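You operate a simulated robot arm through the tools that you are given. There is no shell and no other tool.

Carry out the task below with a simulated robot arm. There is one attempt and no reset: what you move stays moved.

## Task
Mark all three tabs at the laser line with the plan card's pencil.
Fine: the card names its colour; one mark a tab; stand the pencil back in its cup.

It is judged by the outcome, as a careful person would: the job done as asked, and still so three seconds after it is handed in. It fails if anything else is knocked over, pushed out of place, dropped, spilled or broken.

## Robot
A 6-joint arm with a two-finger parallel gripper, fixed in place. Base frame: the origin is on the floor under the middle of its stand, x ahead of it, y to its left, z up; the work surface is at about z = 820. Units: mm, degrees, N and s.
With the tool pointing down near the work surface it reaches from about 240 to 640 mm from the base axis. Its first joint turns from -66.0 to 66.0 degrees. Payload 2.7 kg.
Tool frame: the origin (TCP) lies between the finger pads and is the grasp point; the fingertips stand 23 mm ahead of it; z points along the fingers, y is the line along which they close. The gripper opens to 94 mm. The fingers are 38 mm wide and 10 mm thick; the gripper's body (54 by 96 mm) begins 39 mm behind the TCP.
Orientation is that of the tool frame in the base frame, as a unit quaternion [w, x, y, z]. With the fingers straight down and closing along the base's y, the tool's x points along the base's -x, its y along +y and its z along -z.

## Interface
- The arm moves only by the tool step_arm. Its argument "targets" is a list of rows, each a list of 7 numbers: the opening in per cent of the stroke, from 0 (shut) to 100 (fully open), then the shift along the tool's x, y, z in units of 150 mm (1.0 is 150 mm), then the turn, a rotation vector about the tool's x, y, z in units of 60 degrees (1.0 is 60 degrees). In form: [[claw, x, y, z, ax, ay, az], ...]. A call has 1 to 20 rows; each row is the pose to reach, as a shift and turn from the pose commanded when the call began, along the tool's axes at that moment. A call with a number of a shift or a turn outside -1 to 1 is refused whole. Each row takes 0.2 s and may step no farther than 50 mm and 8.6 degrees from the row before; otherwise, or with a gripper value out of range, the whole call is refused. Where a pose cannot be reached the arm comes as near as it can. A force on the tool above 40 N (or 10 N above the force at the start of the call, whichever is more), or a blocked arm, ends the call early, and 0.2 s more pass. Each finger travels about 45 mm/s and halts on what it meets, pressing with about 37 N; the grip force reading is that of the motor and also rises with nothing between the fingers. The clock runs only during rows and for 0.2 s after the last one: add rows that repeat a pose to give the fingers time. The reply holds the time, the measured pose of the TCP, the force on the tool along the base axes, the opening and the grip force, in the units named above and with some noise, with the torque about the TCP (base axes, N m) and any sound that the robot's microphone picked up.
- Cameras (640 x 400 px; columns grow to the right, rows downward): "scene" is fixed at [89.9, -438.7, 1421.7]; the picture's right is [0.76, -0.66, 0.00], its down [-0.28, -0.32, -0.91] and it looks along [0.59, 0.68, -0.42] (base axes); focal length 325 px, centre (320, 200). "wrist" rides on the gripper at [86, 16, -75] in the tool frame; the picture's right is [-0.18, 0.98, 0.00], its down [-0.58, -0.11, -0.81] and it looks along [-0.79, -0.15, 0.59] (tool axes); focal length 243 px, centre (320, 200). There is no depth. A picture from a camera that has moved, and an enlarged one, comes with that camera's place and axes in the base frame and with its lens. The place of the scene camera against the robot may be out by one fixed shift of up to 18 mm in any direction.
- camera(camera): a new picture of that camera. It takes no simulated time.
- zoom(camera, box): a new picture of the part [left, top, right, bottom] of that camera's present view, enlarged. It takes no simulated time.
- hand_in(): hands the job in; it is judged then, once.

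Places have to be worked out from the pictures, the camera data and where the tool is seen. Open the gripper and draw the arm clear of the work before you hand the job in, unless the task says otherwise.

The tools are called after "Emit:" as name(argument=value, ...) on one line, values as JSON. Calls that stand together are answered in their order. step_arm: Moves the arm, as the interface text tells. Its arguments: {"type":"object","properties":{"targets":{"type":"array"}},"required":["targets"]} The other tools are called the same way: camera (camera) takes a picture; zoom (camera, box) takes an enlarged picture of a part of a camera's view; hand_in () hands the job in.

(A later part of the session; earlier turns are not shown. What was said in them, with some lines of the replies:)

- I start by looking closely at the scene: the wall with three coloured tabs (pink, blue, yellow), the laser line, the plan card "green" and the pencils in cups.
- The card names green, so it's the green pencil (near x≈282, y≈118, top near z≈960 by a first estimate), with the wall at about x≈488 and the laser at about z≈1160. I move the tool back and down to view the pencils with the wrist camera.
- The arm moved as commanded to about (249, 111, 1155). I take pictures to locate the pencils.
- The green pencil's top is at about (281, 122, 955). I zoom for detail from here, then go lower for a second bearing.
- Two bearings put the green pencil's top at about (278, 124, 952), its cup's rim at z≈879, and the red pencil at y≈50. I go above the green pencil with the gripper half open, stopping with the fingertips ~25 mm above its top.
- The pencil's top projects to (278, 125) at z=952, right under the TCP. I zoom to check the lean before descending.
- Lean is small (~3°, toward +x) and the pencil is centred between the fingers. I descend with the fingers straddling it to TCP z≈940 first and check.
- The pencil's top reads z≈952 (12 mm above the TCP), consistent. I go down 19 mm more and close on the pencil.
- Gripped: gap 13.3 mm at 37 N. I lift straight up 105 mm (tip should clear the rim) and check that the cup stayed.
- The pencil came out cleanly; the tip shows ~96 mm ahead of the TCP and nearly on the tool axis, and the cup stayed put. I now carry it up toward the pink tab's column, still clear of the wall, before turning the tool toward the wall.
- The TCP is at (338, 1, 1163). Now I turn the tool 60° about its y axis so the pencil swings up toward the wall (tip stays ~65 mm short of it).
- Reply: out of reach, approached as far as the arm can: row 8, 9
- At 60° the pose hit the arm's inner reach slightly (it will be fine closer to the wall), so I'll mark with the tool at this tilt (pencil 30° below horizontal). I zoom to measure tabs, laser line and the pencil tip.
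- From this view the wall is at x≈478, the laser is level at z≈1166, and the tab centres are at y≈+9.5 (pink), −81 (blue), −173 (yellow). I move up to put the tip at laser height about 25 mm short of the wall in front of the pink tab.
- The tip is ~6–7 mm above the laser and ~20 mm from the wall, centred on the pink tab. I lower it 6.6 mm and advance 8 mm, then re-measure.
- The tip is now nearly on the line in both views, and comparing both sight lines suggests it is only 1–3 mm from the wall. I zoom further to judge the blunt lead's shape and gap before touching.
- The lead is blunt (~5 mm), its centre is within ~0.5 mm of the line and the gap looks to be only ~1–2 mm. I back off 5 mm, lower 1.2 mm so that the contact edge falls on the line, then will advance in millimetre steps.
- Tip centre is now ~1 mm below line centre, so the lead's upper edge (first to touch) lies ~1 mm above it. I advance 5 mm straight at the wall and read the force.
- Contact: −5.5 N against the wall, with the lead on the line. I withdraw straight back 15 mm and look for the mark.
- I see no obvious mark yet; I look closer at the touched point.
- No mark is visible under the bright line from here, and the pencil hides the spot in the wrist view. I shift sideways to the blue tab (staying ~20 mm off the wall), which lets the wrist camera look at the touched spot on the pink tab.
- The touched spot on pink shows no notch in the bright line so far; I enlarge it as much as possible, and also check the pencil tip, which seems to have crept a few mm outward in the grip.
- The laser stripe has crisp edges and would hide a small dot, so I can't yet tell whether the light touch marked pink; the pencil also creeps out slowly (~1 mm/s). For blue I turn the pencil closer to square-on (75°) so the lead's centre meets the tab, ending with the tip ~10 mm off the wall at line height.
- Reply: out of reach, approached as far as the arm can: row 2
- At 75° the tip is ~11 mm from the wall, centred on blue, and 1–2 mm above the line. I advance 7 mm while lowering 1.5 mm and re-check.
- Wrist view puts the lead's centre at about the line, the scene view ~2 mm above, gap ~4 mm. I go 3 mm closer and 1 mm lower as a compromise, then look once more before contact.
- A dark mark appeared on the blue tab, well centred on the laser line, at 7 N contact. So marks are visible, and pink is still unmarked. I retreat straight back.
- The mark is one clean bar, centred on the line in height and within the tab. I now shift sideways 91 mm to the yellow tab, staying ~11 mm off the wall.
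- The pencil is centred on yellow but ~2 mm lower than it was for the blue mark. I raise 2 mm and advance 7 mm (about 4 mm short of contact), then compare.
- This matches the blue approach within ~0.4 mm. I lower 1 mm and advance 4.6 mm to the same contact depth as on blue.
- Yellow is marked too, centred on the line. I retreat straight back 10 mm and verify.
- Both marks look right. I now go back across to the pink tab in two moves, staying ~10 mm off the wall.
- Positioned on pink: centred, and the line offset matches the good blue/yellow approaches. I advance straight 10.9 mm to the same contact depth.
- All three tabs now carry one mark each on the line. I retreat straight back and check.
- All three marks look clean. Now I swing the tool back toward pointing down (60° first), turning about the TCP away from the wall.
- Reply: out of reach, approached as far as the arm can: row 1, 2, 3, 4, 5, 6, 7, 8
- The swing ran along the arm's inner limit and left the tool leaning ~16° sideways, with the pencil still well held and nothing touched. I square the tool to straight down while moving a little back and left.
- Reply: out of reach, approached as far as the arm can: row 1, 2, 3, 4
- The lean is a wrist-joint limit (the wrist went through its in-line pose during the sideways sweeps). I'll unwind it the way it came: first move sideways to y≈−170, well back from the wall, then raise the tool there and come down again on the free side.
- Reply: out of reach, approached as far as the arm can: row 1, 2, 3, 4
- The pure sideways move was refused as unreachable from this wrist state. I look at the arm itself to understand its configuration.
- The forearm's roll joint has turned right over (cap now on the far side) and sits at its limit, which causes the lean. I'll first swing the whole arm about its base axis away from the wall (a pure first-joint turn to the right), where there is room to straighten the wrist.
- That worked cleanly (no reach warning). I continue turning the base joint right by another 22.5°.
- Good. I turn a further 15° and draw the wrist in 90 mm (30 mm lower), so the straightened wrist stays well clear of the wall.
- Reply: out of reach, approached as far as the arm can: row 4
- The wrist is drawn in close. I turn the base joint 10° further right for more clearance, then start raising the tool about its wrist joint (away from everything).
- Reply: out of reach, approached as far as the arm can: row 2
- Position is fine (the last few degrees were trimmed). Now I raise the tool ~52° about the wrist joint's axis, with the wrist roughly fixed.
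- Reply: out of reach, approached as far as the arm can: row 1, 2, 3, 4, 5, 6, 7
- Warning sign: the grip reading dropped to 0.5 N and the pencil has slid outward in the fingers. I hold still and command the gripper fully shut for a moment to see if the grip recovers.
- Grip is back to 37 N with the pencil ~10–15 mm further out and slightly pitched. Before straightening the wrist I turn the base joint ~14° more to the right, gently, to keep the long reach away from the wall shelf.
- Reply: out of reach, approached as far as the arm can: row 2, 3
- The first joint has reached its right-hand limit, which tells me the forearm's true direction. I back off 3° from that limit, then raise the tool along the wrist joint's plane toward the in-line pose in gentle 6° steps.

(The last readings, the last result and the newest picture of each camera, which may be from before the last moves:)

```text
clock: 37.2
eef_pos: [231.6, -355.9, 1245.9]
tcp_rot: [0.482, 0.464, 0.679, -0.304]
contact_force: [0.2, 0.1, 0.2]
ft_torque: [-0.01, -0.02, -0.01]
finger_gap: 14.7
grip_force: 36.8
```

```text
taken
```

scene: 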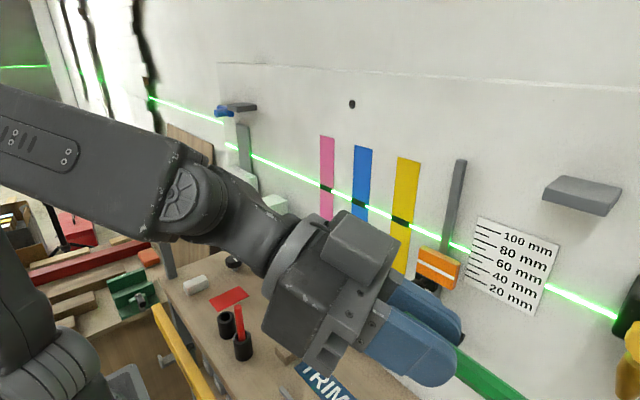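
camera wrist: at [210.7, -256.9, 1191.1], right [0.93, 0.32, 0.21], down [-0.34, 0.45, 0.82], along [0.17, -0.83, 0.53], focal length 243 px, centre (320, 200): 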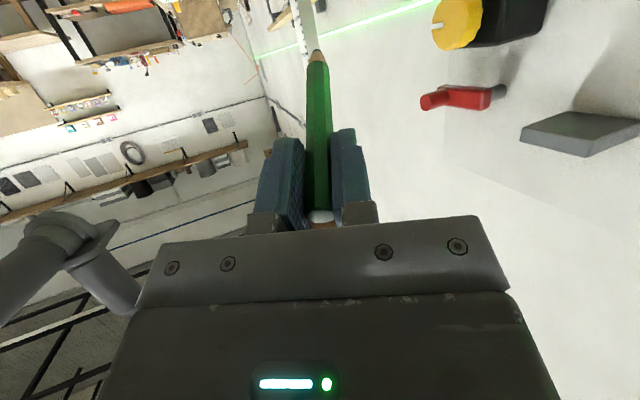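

That part was fully reachable: the wrist is now ~12° from in-line and clear of everything. I continue through the in-line pose, passing slightly to its left/upper side so that the forearm roll can unwind.

Emit:
step_arm(targets=[[0, -0.1108, 0.0687, -0.0068, -0.0527, -0.085, 0], [0, -0.2384, 0.1478, -0.0319, -0.1142, -0.1842, 0], [0, -0.3624, 0.2247, -0.0752, -0.1757, -0.2833, 0], [0, -0.397, 0.2461, -0.0908, -0.1932, -0.3117, 0], [0, -0.397, 0.2461, -0.0908, -0.1932, -0.3117, 0]])

Emit:
camera(camera="scene")

Emit:
camera(camera="wrist")

```text
clock: 38.4
eef_pos: [268.7, -351.1, 1307.5]
tcp_rot: [0.63, 0.357, 0.619, -0.304]
contact_force: [0.7, 0.0, 0.2]
ft_torque: [0.03, -0.01, -0.02]
finger_gap: 14.6
grip_force: 36.5
```

```text
taken
```

scene: 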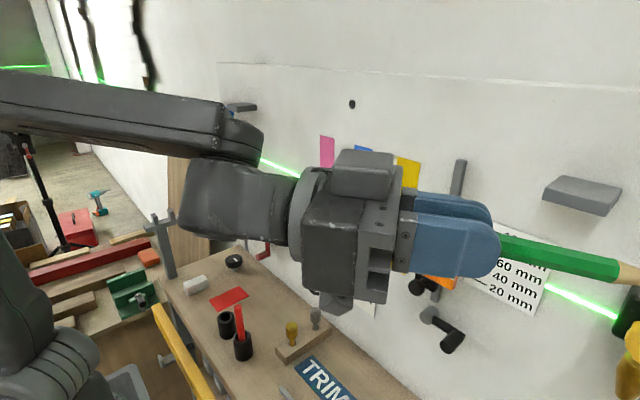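

```text
taken
camera wrist: at [243.8, -274.8, 1223.1], right [0.8, 0.54, 0.26], down [-0.57, 0.57, 0.59], along [0.17, -0.62, 0.77], focal length 243 px, centre (320, 200)
```

wrist: 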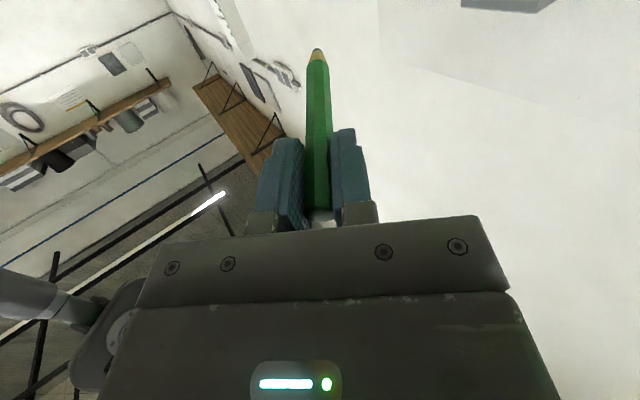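

The forearm roll has unwound through the in-line pose without any reach warning. Now I swing the tool down along the left side in gentle steps, which brings the roll joint back toward its normal position.

Emit:
step_arm(targets=[[0, 0.0815, 0.047, -0.0036, -0.036, 0.0625, 0], [0, 0.1626, 0.0937, -0.0142, -0.072, 0.125, 0], [0, 0.2678, 0.0881, -0.0322, -0.068, 0.2066, 0], [0, 0.3718, 0.0824, -0.0598, -0.0641, 0.2896, 0], [0, 0.4722, 0.0362, -0.0935, -0.0284, 0.3706, 0], [0, 0.5685, -0.0103, -0.1375, 0.0081, 0.4516, 0], [0, 0.679, -0.0946, -0.2053, 0.0767, 0.5505, 0], [0, 0.7786, -0.1773, -0.2897, 0.1476, 0.6484, 0]])

Emit:
camera(camera="scene")

Emit:
camera(camera="wrist")

```text
clock: 40.2
eef_pos: [228.6, -322.0, 1191.7]
tcp_rot: [0.356, 0.487, 0.768, -0.215]
contact_force: [-0.3, 0.6, 0.0]
ft_torque: [-0.03, 0.01, -0.01]
finger_gap: 14.6
grip_force: 37.6
out of reach, approached as far as the arm can: row 2, 3, 4, 5, 6
```

```text
taken
```

scene: 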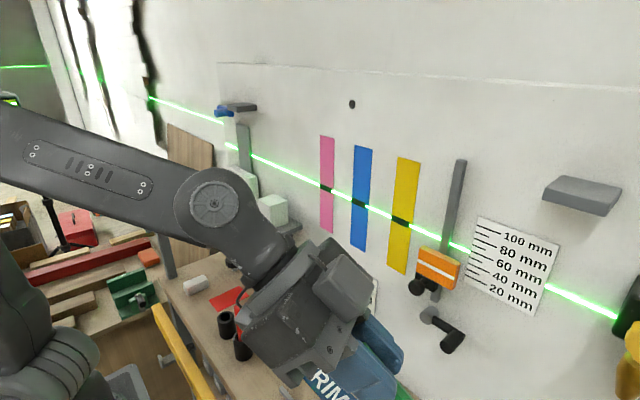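

```text
taken
camera wrist: at [193.0, -213.4, 1174.3], right [0.94, 0.32, 0.16], down [-0.21, 0.15, 0.96], along [0.28, -0.94, 0.21], focal length 243 px, centre (320, 200)
```

wrist: 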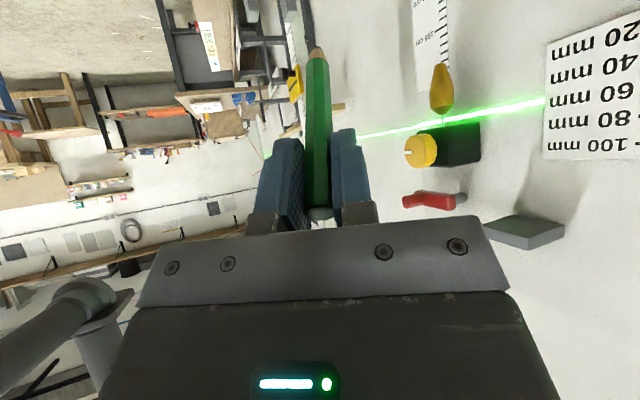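

The wrist is back in its original configuration (joint cap facing the camera as at the start, last rows reached without warning). I now lower the tool to straight down, gently.

Emit:
step_arm(targets=[[0, 0.1298, -0.0029, -0.0069, 0.0023, 0.1024, 0], [0, 0.2583, -0.0057, -0.0278, 0.0045, 0.2048, 0], [0, 0.3837, -0.0084, -0.0622, 0.0068, 0.3072, 0], [0, 0.5046, -0.0111, -0.1099, 0.009, 0.4096, 0], [0, 0.6199, -0.0136, -0.1703, 0.0113, 0.512, 0], [0, 0.7278, -0.016, -0.2427, 0.0135, 0.6144, 0], [0, 0.8277, -0.0182, -0.3263, 0.0158, 0.7168, 0], [0, 0.9177, -0.0202, -0.4198, 0.018, 0.8192, 0]])

Emit:
camera(camera="scene")

Emit:
camera(camera="wrist")

```text
clock: 42.0
eef_pos: [165.0, -201.3, 1125.9]
tcp_rot: [0.002, 0.534, 0.845, 0.0]
contact_force: [0.6, 0.8, -0.7]
ft_torque: [0.0, 0.02, 0.03]
finger_gap: 14.3
grip_force: 37.1
```

```text
taken
```

scene: 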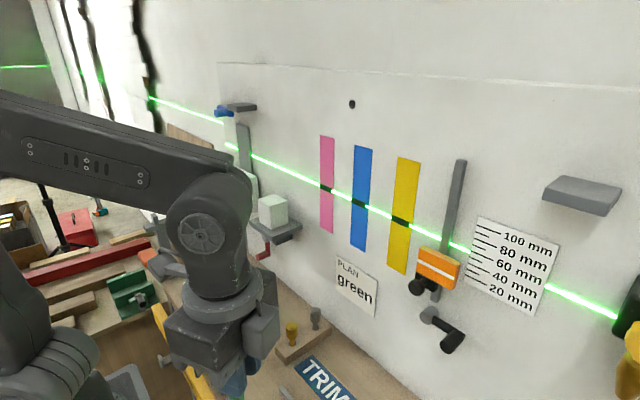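

```text
taken
camera wrist: at [142.5, -115.6, 1198.6], right [0.97, 0.26, 0.0], down [0.15, -0.57, 0.81], along [0.21, -0.78, -0.59], focal length 243 px, centre (320, 200)
```

wrist: 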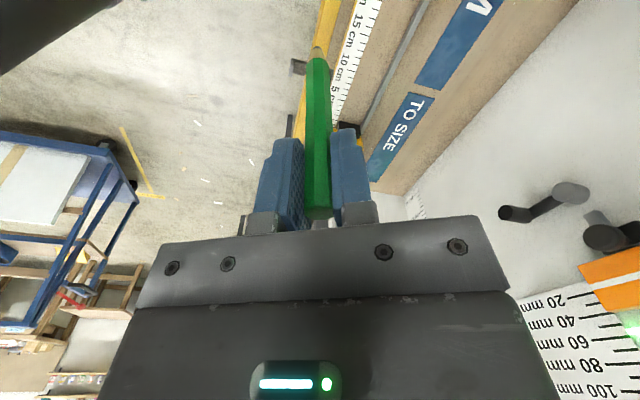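

The tool is exactly vertical again with the pencil held. I swing the base joint back left in two gentle arcs of 32° each, which also restores the original tool heading.

Emit:
step_arm(targets=[[0, 0.0573, 0.1867, 0, 0, 0, -0.1075], [0, 0.1352, 0.3655, 0, 0, 0, -0.215], [0, 0.2327, 0.5344, 0, 0, 0, -0.3225], [0, 0.349, 0.6916, 0, 0, 0, -0.43], [0, 0.4817, 0.8345, 0, 0, 0, -0.5375]])

Emit:
step_arm(targets=[[0, 0.0573, 0.1867, 0, 0, 0, -0.1075], [0, 0.1352, 0.3655, 0, 0, 0, -0.215], [0, 0.2327, 0.5344, 0, 0, 0, -0.3225], [0, 0.349, 0.6916, 0, 0, 0, -0.43], [0, 0.4817, 0.8345, 0, 0, 0, -0.5375], [0, 0.4817, 0.8345, 0, 0, 0, -0.5375]])

Emit:
camera(camera="wrist")

Emit:
camera(camera="scene")

```text
clock: 43.2
eef_pos: [248.6, -79.7, 1126.3]
tcp_rot: [0.001, 0.279, 0.96, -0.001]
contact_force: [-0.8, 0.5, -0.3]
ft_torque: [0.04, -0.02, -0.03]
finger_gap: 14.8
grip_force: 36.8
```

```text
clock: 44.6
eef_pos: [254.1, 66.3, 1126.0]
tcp_rot: [0.001, 0.0, 1.0, -0.001]
contact_force: [-0.1, -0.6, 0.3]
ft_torque: [0.0, 0.02, 0.01]
finger_gap: 14.4
grip_force: 37.4
```

```text
taken
camera wrist: at [167.3, 82.0, 1200.2], right [0.18, 0.98, 0.0], down [0.58, -0.11, 0.81], along [0.79, -0.15, -0.59], focal length 243 px, centre (320, 200)
```

wrist: 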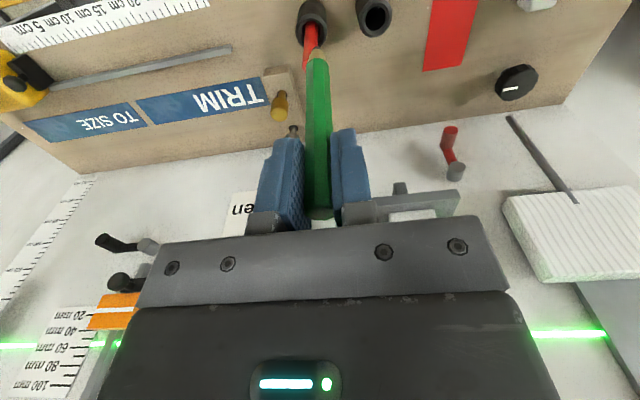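

```text
taken
```

scene: 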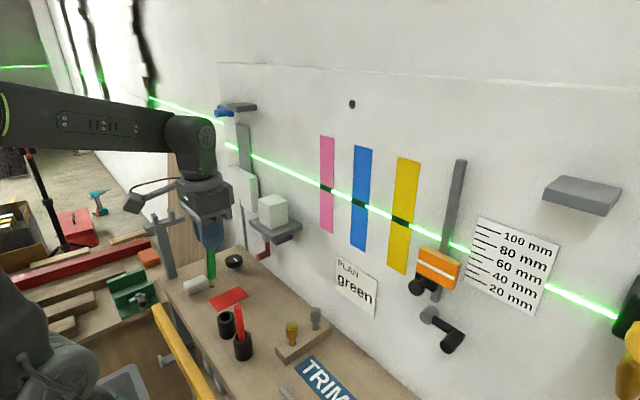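

Back with the tool straight down near the cups and everything undisturbed. I zoom to measure how the pencil now sits in the grip.

Emit:
zoom(camera="wrist", box=[230, 0, 410, 230])

Emit:
zoom(camera="wrist", box=[290, 30, 350, 75])

Emit:
zoom(camera="scene", box=[170, 170, 290, 330])

```text
1.74 times, centred on (320, 115) of wrist
camera zoom: at [167.3, 82.0, 1200.2], right [0.18, 0.98, 0.0], down [0.58, -0.11, 0.81], along [0.79, -0.15, -0.59], focal length 422 px, centre (320, 348)
```

zoom: 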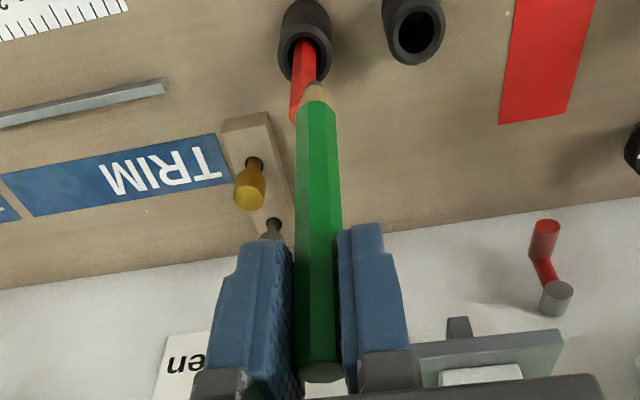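

```text
8.89 times, centred on (320, 52) of wrist
camera zoom: at [167.3, 82.0, 1200.2], right [0.18, 0.98, 0.0], down [0.58, -0.11, 0.81], along [0.79, -0.15, -0.59], focal length 2157 px, centre (320, 1511)
```

zoom: 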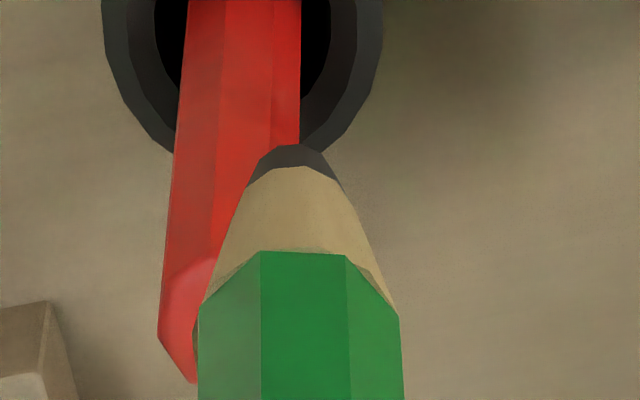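

```text
2.50 times, centred on (230, 250) of scene
camera zoom: at [89.9, -438.7, 1421.7], right [0.76, -0.66, 0.0], down [-0.28, -0.32, -0.91], along [0.59, 0.68, -0.42], focal length 812 px, centre (545, 75)
```

zoom: 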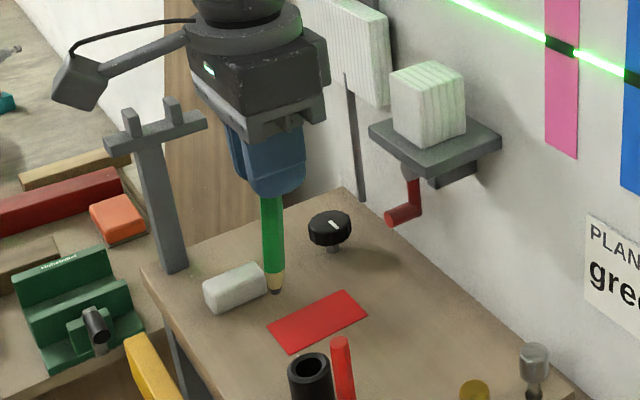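

The pencil is pitched ~7–8° in the grip, tip toward the robot (~12 mm off axis, ~115 mm ahead of the TCP). I move over the green cup while tilting the tool 7.5° to bring the pencil vertical, tip still ~45 mm above the rim.

Emit:
step_arm(targets=[[0, -0.025, 0.1, 0.14, 0, -0.031, 0], [0, -0.05, 0.2, 0.285, 0, -0.0625, 0], [0, -0.075, 0.3, 0.43, 0, -0.094, 0], [0, -0.0987, 0.396, 0.573, 0, -0.125, 0], [0, -0.0987, 0.396, 0.573, 0, -0.125, 0]])

Emit:
camera(camera="wrist")

Emit:
zoom(camera="wrist", box=[240, 0, 400, 120])

Emit:
zoom(camera="scene", box=[180, 220, 280, 360])

```text
clock: 45.8
eef_pos: [269.2, 124.5, 1037.3]
tcp_rot: [0.067, 0.002, 0.998, -0.001]
contact_force: [0.3, -0.3, -0.1]
ft_torque: [-0.02, -0.04, 0.01]
finger_gap: 14.7
grip_force: 37.0
```

```text
taken
camera wrist: at [172.4, 141.4, 1099.7], right [0.18, 0.98, 0.02], down [0.47, -0.11, 0.88], along [0.86, -0.15, -0.48], focal length 243 px, centre (320, 200)
```

wrist: 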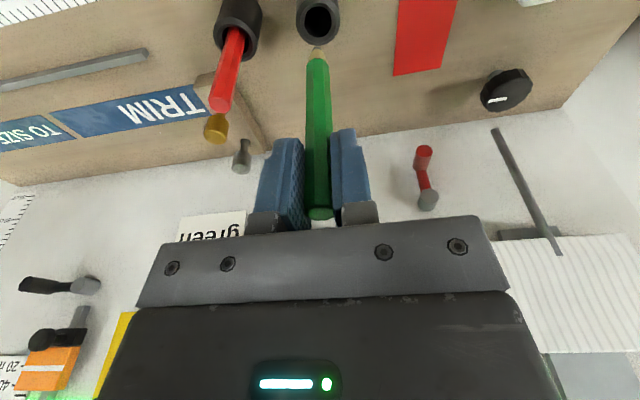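

```text
3.33 times, centred on (320, 60) of wrist
camera zoom: at [172.4, 141.4, 1099.7], right [0.18, 0.98, 0.02], down [0.47, -0.11, 0.88], along [0.86, -0.15, -0.48], focal length 809 px, centre (320, 667)
```

zoom: 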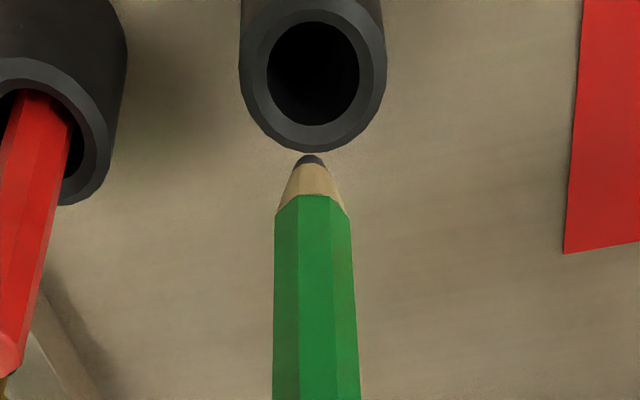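

```text
2.86 times, centred on (230, 290) of scene
camera zoom: at [89.9, -438.7, 1421.7], right [0.76, -0.66, 0.0], down [-0.28, -0.32, -0.91], along [0.59, 0.68, -0.42], focal length 928 px, centre (577, -57)
```

zoom: 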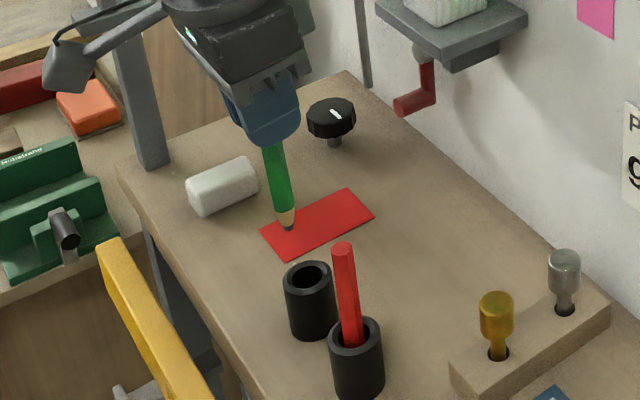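

The pencil now hangs vertical. Reconciling the views, the cup's centre is about (277, 125) with its rim near z≈870, so I shift 5 mm toward the wall and lower 40 mm so the tip is just above the rim, then compare.

Emit:
step_arm(targets=[[0, 0.0013, 0, 0.09, 0, 0, 0], [0, 0.002, 0, 0.18, 0, 0, 0], [0, 0.0027, 0, 0.2687, 0, 0, 0], [0, 0.0027, 0, 0.2687, 0, 0, 0]])

Emit:
zoom(camera="wrist", box=[260, 10, 380, 100])

Emit:
zoom(camera="scene", box=[190, 260, 260, 350])

```text
clock: 46.8
eef_pos: [274.8, 124.2, 999.6]
tcp_rot: [0.067, 0.001, 0.998, -0.001]
contact_force: [0.0, -0.1, -0.2]
ft_torque: [0.01, -0.03, 0.0]
finger_gap: 14.5
grip_force: 37.0
```

```text
4.44 times, centred on (320, 55) of wrist
camera zoom: at [179.2, 140.3, 1061.0], right [0.18, 0.98, 0.02], down [0.47, -0.11, 0.88], along [0.86, -0.15, -0.48], focal length 1078 px, centre (320, 844)
```

zoom: 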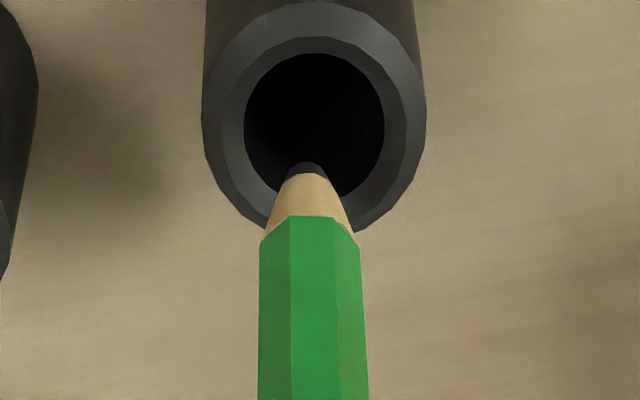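

```text
4.44 times, centred on (225, 305) of scene
camera zoom: at [89.9, -438.7, 1421.7], right [0.76, -0.66, 0.0], down [-0.28, -0.32, -0.91], along [0.59, 0.68, -0.42], focal length 1443 px, centre (742, -267)
```

zoom: 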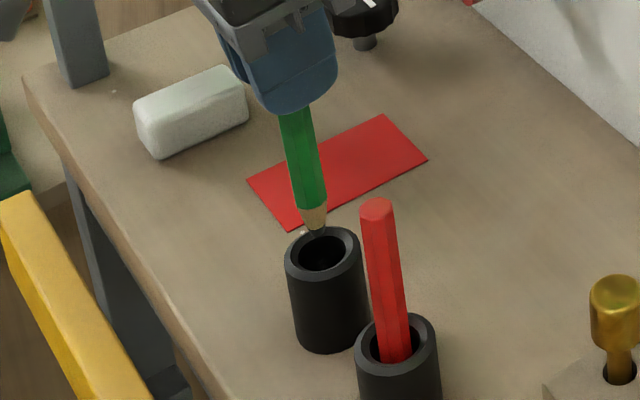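

The tip is 10–20 mm above the rim and within a few mm of the hole's centre in both views. I lower 10 mm more and compare again at the rim.

Emit:
step_arm(targets=[[0, 0.0045, 0, 0.033, 0, 0, 0], [0, 0.0089, 0, 0.0661, 0, 0, 0], [0, 0.0089, 0, 0.0661, 0, 0, 0]])

Emit:
zoom(camera="wrist", box=[260, 10, 380, 100])

Emit:
zoom(camera="scene", box=[200, 285, 250, 335])

```text
clock: 47.6
eef_pos: [274.6, 123.3, 990.1]
tcp_rot: [0.068, 0.0, 0.998, -0.001]
contact_force: [0.2, 0.3, -0.6]
ft_torque: [-0.02, 0.01, 0.03]
finger_gap: 14.5
grip_force: 36.8
```

```text
4.44 times, centred on (320, 55) of wrist
camera zoom: at [178.5, 140.2, 1051.5], right [0.18, 0.98, 0.02], down [0.47, -0.11, 0.88], along [0.86, -0.15, -0.48], focal length 1078 px, centre (320, 844)
```

zoom: 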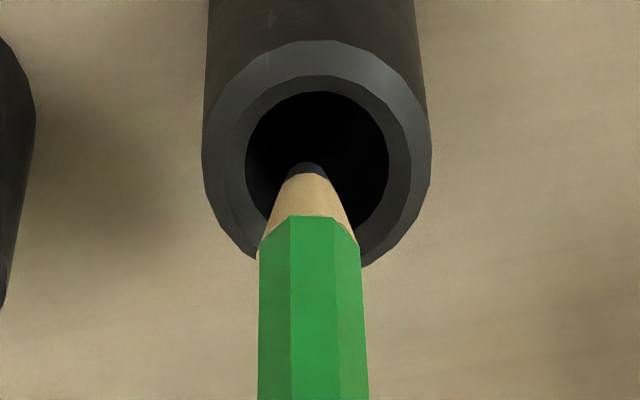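

```text
8.00 times, centred on (225, 310) of scene
camera zoom: at [89.9, -438.7, 1421.7], right [0.76, -0.66, 0.0], down [-0.28, -0.32, -0.91], along [0.59, 0.68, -0.42], focal length 2597 px, centre (1080, -680)
```

zoom: 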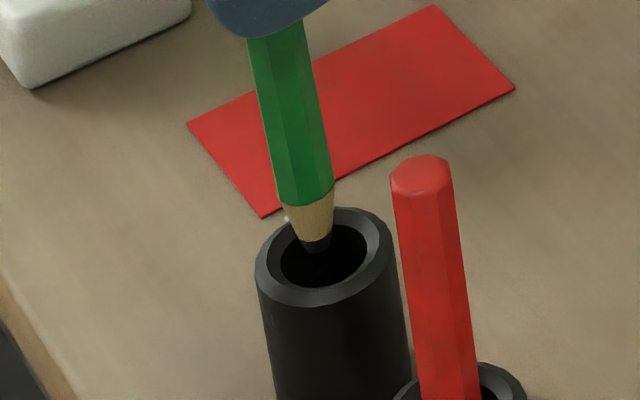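

The tip is at the hole, within ~2 mm of centre in both views, and the pencil is vertical within ~2°. I nudge +1.5/+1 mm and lower 20 mm into the cup, watching the force.

Emit:
step_arm(targets=[[0, -0.0046, 0.0067, 0.041, 0, 0, 0], [0, 0.0017, 0.0067, 0.0872, 0, 0, 0], [0, 0.008, 0.0067, 0.1335, 0, 0, 0]])

Emit:
zoom(camera="wrist", box=[260, 10, 380, 100])

Emit:
zoom(camera="scene", box=[200, 285, 250, 335])

```text
clock: 48.4
eef_pos: [274.7, 124.8, 970.5]
tcp_rot: [0.067, 0.001, 0.998, -0.001]
contact_force: [-1.1, 0.7, -1.1]
ft_torque: [-0.01, 0.0, -0.02]
finger_gap: 14.5
grip_force: 36.7
```

```text
4.44 times, centred on (320, 55) of wrist
camera zoom: at [179.0, 141.5, 1032.0], right [0.18, 0.98, 0.02], down [0.47, -0.11, 0.88], along [0.86, -0.15, -0.48], focal length 1078 px, centre (320, 844)
```

zoom: 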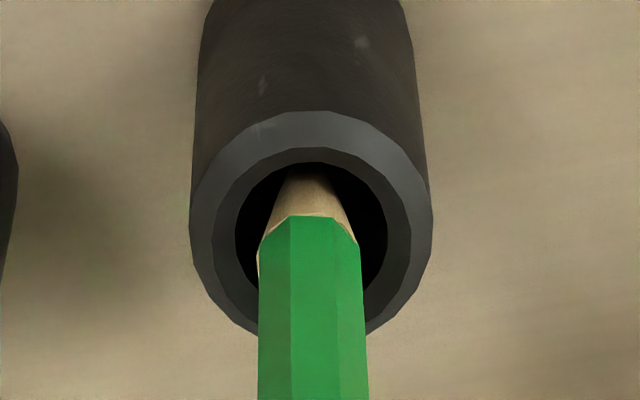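

```text
8.00 times, centred on (225, 310) of scene
camera zoom: at [89.9, -438.7, 1421.7], right [0.76, -0.66, 0.0], down [-0.28, -0.32, -0.91], along [0.59, 0.68, -0.42], focal length 2597 px, centre (1080, -680)
```

zoom: 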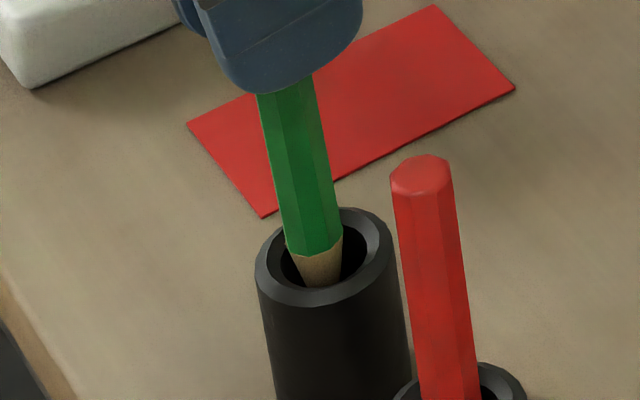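

It's in the cup with no contact. The scene view shows it slightly toward the robot side, so I shift 2.5 mm forward and lower 24 mm more.

Emit:
step_arm(targets=[[0, -0.0138, 0, 0.022, 0, 0, 0], [0, -0.0076, 0, 0.0683, 0, 0, 0], [0, -0.0013, 0, 0.1145, 0, 0, 0], [0, 0.0049, 0, 0.1608, 0, 0, 0]])

Emit:
zoom(camera="wrist", box=[240, 10, 400, 130])

Emit:
zoom(camera="scene", box=[195, 275, 255, 345])

```text
clock: 49.4
eef_pos: [278.5, 124.7, 948.3]
tcp_rot: [0.067, 0.001, 0.998, -0.002]
contact_force: [0.1, 0.5, -0.1]
ft_torque: [0.02, -0.03, 0.0]
finger_gap: 14.8
grip_force: 37.1
```

```text
3.33 times, centred on (320, 70) of wrist
camera zoom: at [182.1, 140.7, 1008.8], right [0.18, 0.98, 0.02], down [0.47, -0.11, 0.88], along [0.86, -0.15, -0.48], focal length 809 px, centre (320, 633)
```

zoom: 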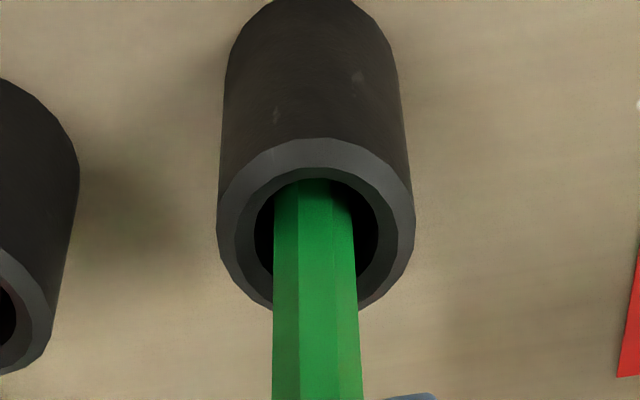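

```text
5.71 times, centred on (225, 310) of scene
camera zoom: at [89.9, -438.7, 1421.7], right [0.76, -0.66, 0.0], down [-0.28, -0.32, -0.91], along [0.59, 0.68, -0.42], focal length 1855 px, centre (863, -429)
```

zoom: 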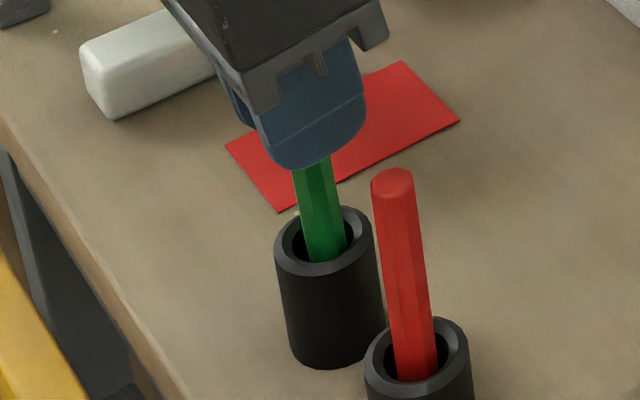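

Nearly down (tip at ~z 833, cup floor ~825). I lower in small steps until a light contact.

Emit:
step_arm(targets=[[0, 0.0022, 0, 0.0165, 0, 0, 0], [0, 0.0045, 0, 0.033, 0, 0, 0], [0, 0.0045, 0, 0.033, 0, 0, 0]])

```text
clock: 50.2
eef_pos: [279.0, 124.5, 941.1]
tcp_rot: [0.067, 0.001, 0.998, -0.001]
contact_force: [0.1, -0.6, -0.5]
ft_torque: [0.0, 0.01, -0.02]
finger_gap: 14.5
grip_force: 37.4
```

No contact yet; I lower another 4 mm.

Emit:
step_arm(targets=[[0, 0.0018, 0, 0.0132, 0, 0, 0], [0, 0.0036, 0, 0.0264, 0, 0, 0], [0, 0.0036, 0, 0.0264, 0, 0, 0]])

Emit:
zoom(camera="scene", box=[195, 275, 255, 345])

Emit:
camera(camera="wrist")

```text
clock: 51.0
eef_pos: [278.8, 125.1, 938.5]
tcp_rot: [0.067, 0.001, 0.998, -0.001]
contact_force: [-0.6, -0.9, 3.5]
ft_torque: [-0.08, 0.04, 0.01]
finger_gap: 14.5
grip_force: 37.6
```

```text
5.71 times, centred on (225, 310) of scene
camera zoom: at [89.9, -438.7, 1421.7], right [0.76, -0.66, 0.0], down [-0.28, -0.32, -0.91], along [0.59, 0.68, -0.42], focal length 1855 px, centre (863, -429)
```

zoom: 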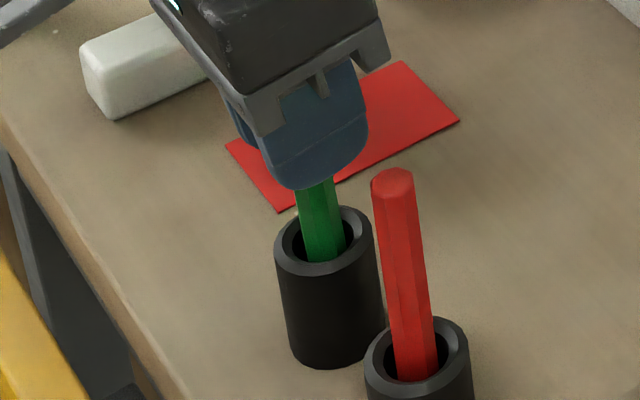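

```text
taken
camera wrist: at [181.9, 141.1, 998.9], right [0.18, 0.98, 0.02], down [0.47, -0.11, 0.88], along [0.86, -0.15, -0.48], focal length 243 px, centre (320, 200)
```

wrist: 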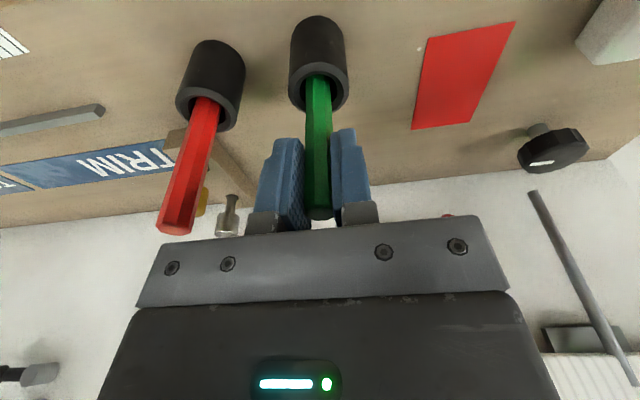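

Light contact (3.5 N): the pencil stands on the cup's floor. I open the gripper in place.

Emit:
step_arm(targets=[[20, 0, 0, 0, 0, 0, 0], [25, 0, 0, 0, 0, 0, 0], [35, 0, 0, 0, 0, 0, 0], [45, 0, 0, 0, 0, 0, 0], [50, 0, 0, 0, 0, 0, 0], [50, 0, 0, 0, 0, 0, 0]])

Emit:
camera(camera="wrist")

Emit:
zoom(camera="scene", box=[195, 265, 255, 345])

```text
clock: 52.4
eef_pos: [278.2, 125.4, 937.5]
tcp_rot: [0.068, 0.001, 0.998, 0.0]
contact_force: [0.5, 0.8, 0.3]
ft_torque: [0.02, 0.0, 0.0]
finger_gap: 46.8
grip_force: 0.1
```

```text
taken
camera wrist: at [181.9, 141.1, 998.8], right [0.18, 0.98, 0.02], down [0.47, -0.11, 0.88], along [0.86, -0.15, -0.48], focal length 243 px, centre (320, 200)
```

wrist: 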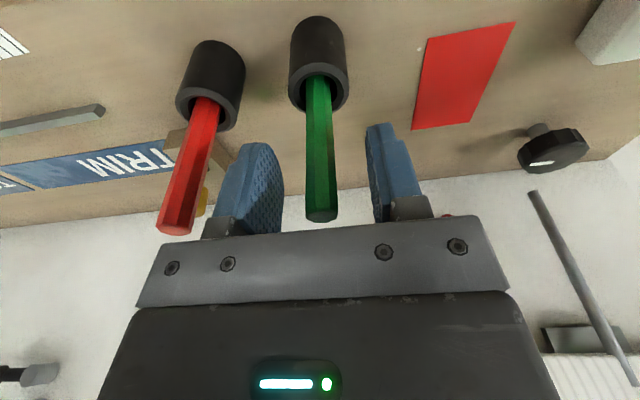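

```text
5.00 times, centred on (225, 305) of scene
camera zoom: at [89.9, -438.7, 1421.7], right [0.76, -0.66, 0.0], down [-0.28, -0.32, -0.91], along [0.59, 0.68, -0.42], focal length 1623 px, centre (795, -325)
```

zoom: 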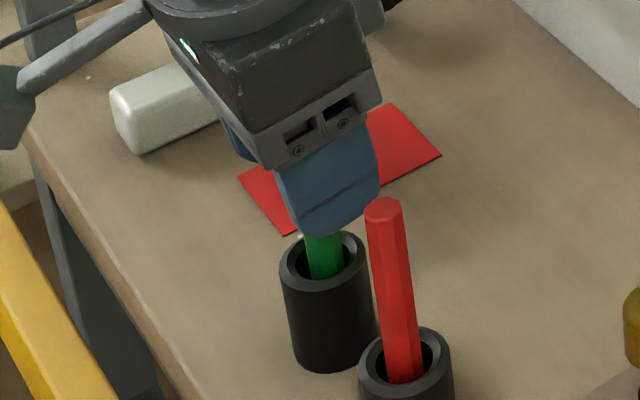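

The pencil stands free in its cup, untouched by the open fingers. I rise straight up 100 mm.

Emit:
step_arm(targets=[[50, -0.0134, 0, -0.0991, 0, 0, 0], [50, -0.0357, 0, -0.2643, 0, 0, 0], [50, -0.0625, 0, -0.4625, 0, 0, 0], [50, -0.0893, 0, -0.6607, 0, 0, 0]])

Emit:
camera(camera="wrist")

Emit:
zoom(camera="scene", box=[170, 220, 300, 380])

```text
clock: 53.4
eef_pos: [277.1, 125.0, 1038.8]
tcp_rot: [0.067, 0.002, 0.998, -0.001]
contact_force: [-0.1, -0.3, 0.0]
ft_torque: [-0.02, 0.02, 0.01]
finger_gap: 47.3
grip_force: 0.1
```

```text
taken
camera wrist: at [181.8, 140.8, 1100.1], right [0.18, 0.98, 0.02], down [0.47, -0.11, 0.88], along [0.86, -0.15, -0.48], focal length 243 px, centre (320, 200)
```

wrist: 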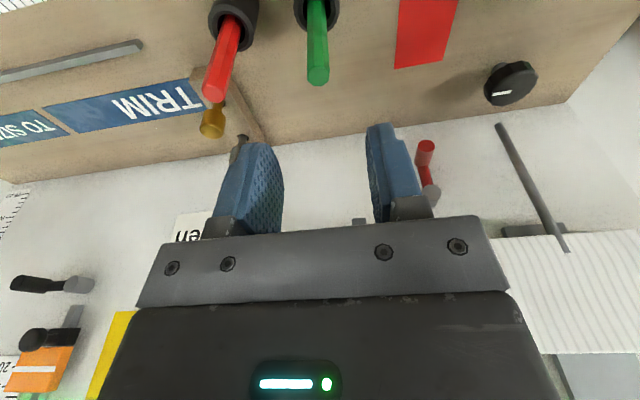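

```text
2.50 times, centred on (235, 300) of scene
camera zoom: at [89.9, -438.7, 1421.7], right [0.76, -0.66, 0.0], down [-0.28, -0.32, -0.91], along [0.59, 0.68, -0.42], focal length 812 px, centre (532, -50)
```

zoom: 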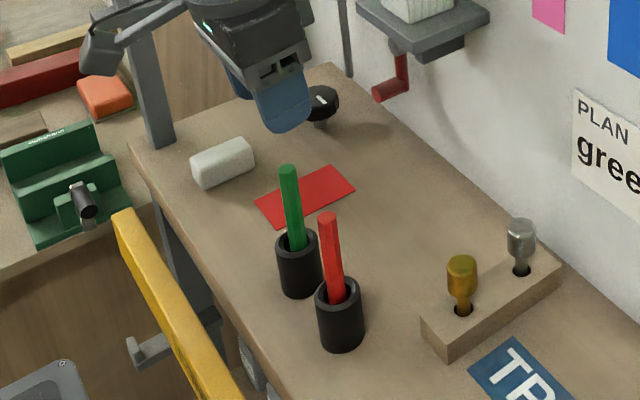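

The green pencil stands upright in its cup and nothing else moved. I draw the arm up and clear, opening the gripper and squaring the tool.

Emit:
step_arm(targets=[[60, -0.0665, -0.058, -0.243, 0, 0.032, 0], [75, -0.133, -0.117, -0.487, 0, 0.064, 0], [90, -0.2, -0.175, -0.73, 0, 0.095, 0], [100, -0.266, -0.233, -0.973, 0, 0.127, 0], [100, -0.266, -0.233, -0.973, 0, 0.127, 0], [100, -0.266, -0.233, -0.973, 0, 0.127, 0]])

Emit:
camera(camera="scene")

Emit:
camera(camera="wrist")

Emit:
zoom(camera="scene", box=[300, 130, 480, 300])

Emit:
zoom(camera="scene", box=[150, 220, 350, 400])

```text
clock: 54.8
eef_pos: [297.5, 87.1, 1187.1]
tcp_rot: [0.001, 0.001, 1.0, -0.001]
contact_force: [0.2, 0.0, 0.3]
ft_torque: [0.02, -0.03, 0.01]
finger_gap: 94.2
grip_force: 0.0
```

```text
taken
```

scene: 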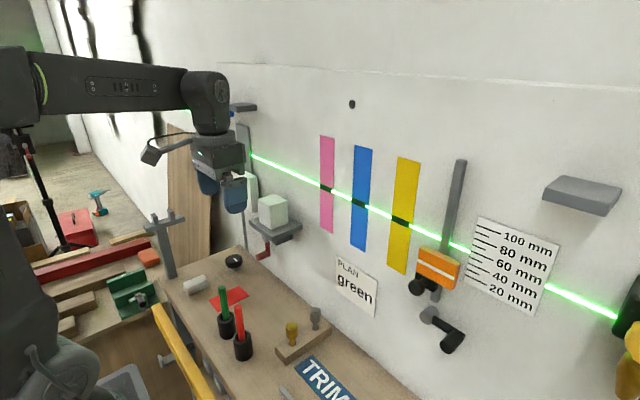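

```text
taken
camera wrist: at [209.9, 105.0, 1260.2], right [0.19, 0.98, 0.0], down [0.58, -0.11, 0.81], along [0.79, -0.15, -0.59], focal length 243 px, centre (320, 200)
```

wrist: 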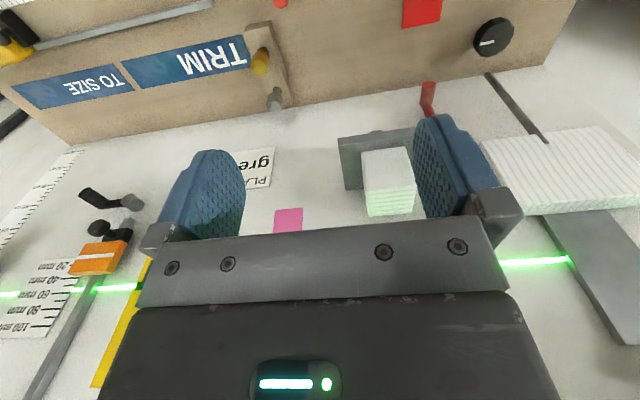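

```text
2.35 times, centred on (390, 215) of scene
camera zoom: at [89.9, -438.7, 1421.7], right [0.76, -0.66, 0.0], down [-0.28, -0.32, -0.91], along [0.59, 0.68, -0.42], focal length 764 px, centre (155, 165)
```

zoom: 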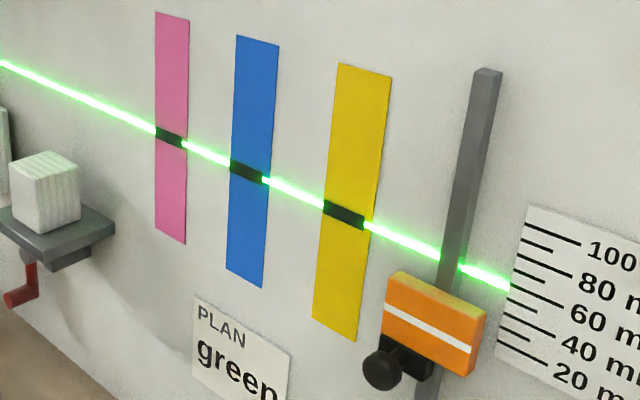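

```text
2.22 times, centred on (250, 310) of scene
camera zoom: at [89.9, -438.7, 1421.7], right [0.76, -0.66, 0.0], down [-0.28, -0.32, -0.91], along [0.59, 0.68, -0.42], focal length 721 px, centre (476, -44)
```

zoom: 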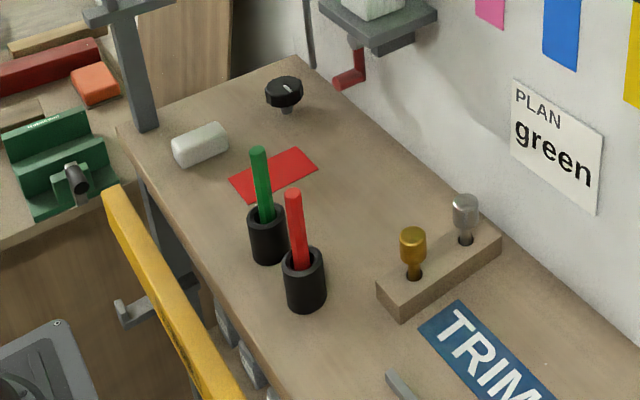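

All three tabs carry one mark each on the laser line. The green pencil stands in its cup as at the start, everything else is where it was, and the arm is clear with the gripper open. I hand the job in.

Emit:
hand_in()

```text
The job is handed in.
```

All three tabs are marked on the laser line with the green pencil, one mark each. The pencil is back upright in its cup. I've handed the job in, but no verdict has come back.

- **Extra touch on pink:** my first try touched the pink tab lightly at about 5 N and left no visible mark. I then marked it properly, so pink was touched twice but shows one mark.
- **Pencil slip:** the pencil slid 10–20 mm in the grip along the way and tilted about 8°. I corrected for the tilt and lowered it into the cup until it rested on the bottom.
- **Arm detour:** after the last mark, one wrist joint reached its limit. I swung the arm out to the right to free it, and it touched nothing on the way.

In the final pictures nothing else has moved. The arm is clear of the work, with the gripper open.
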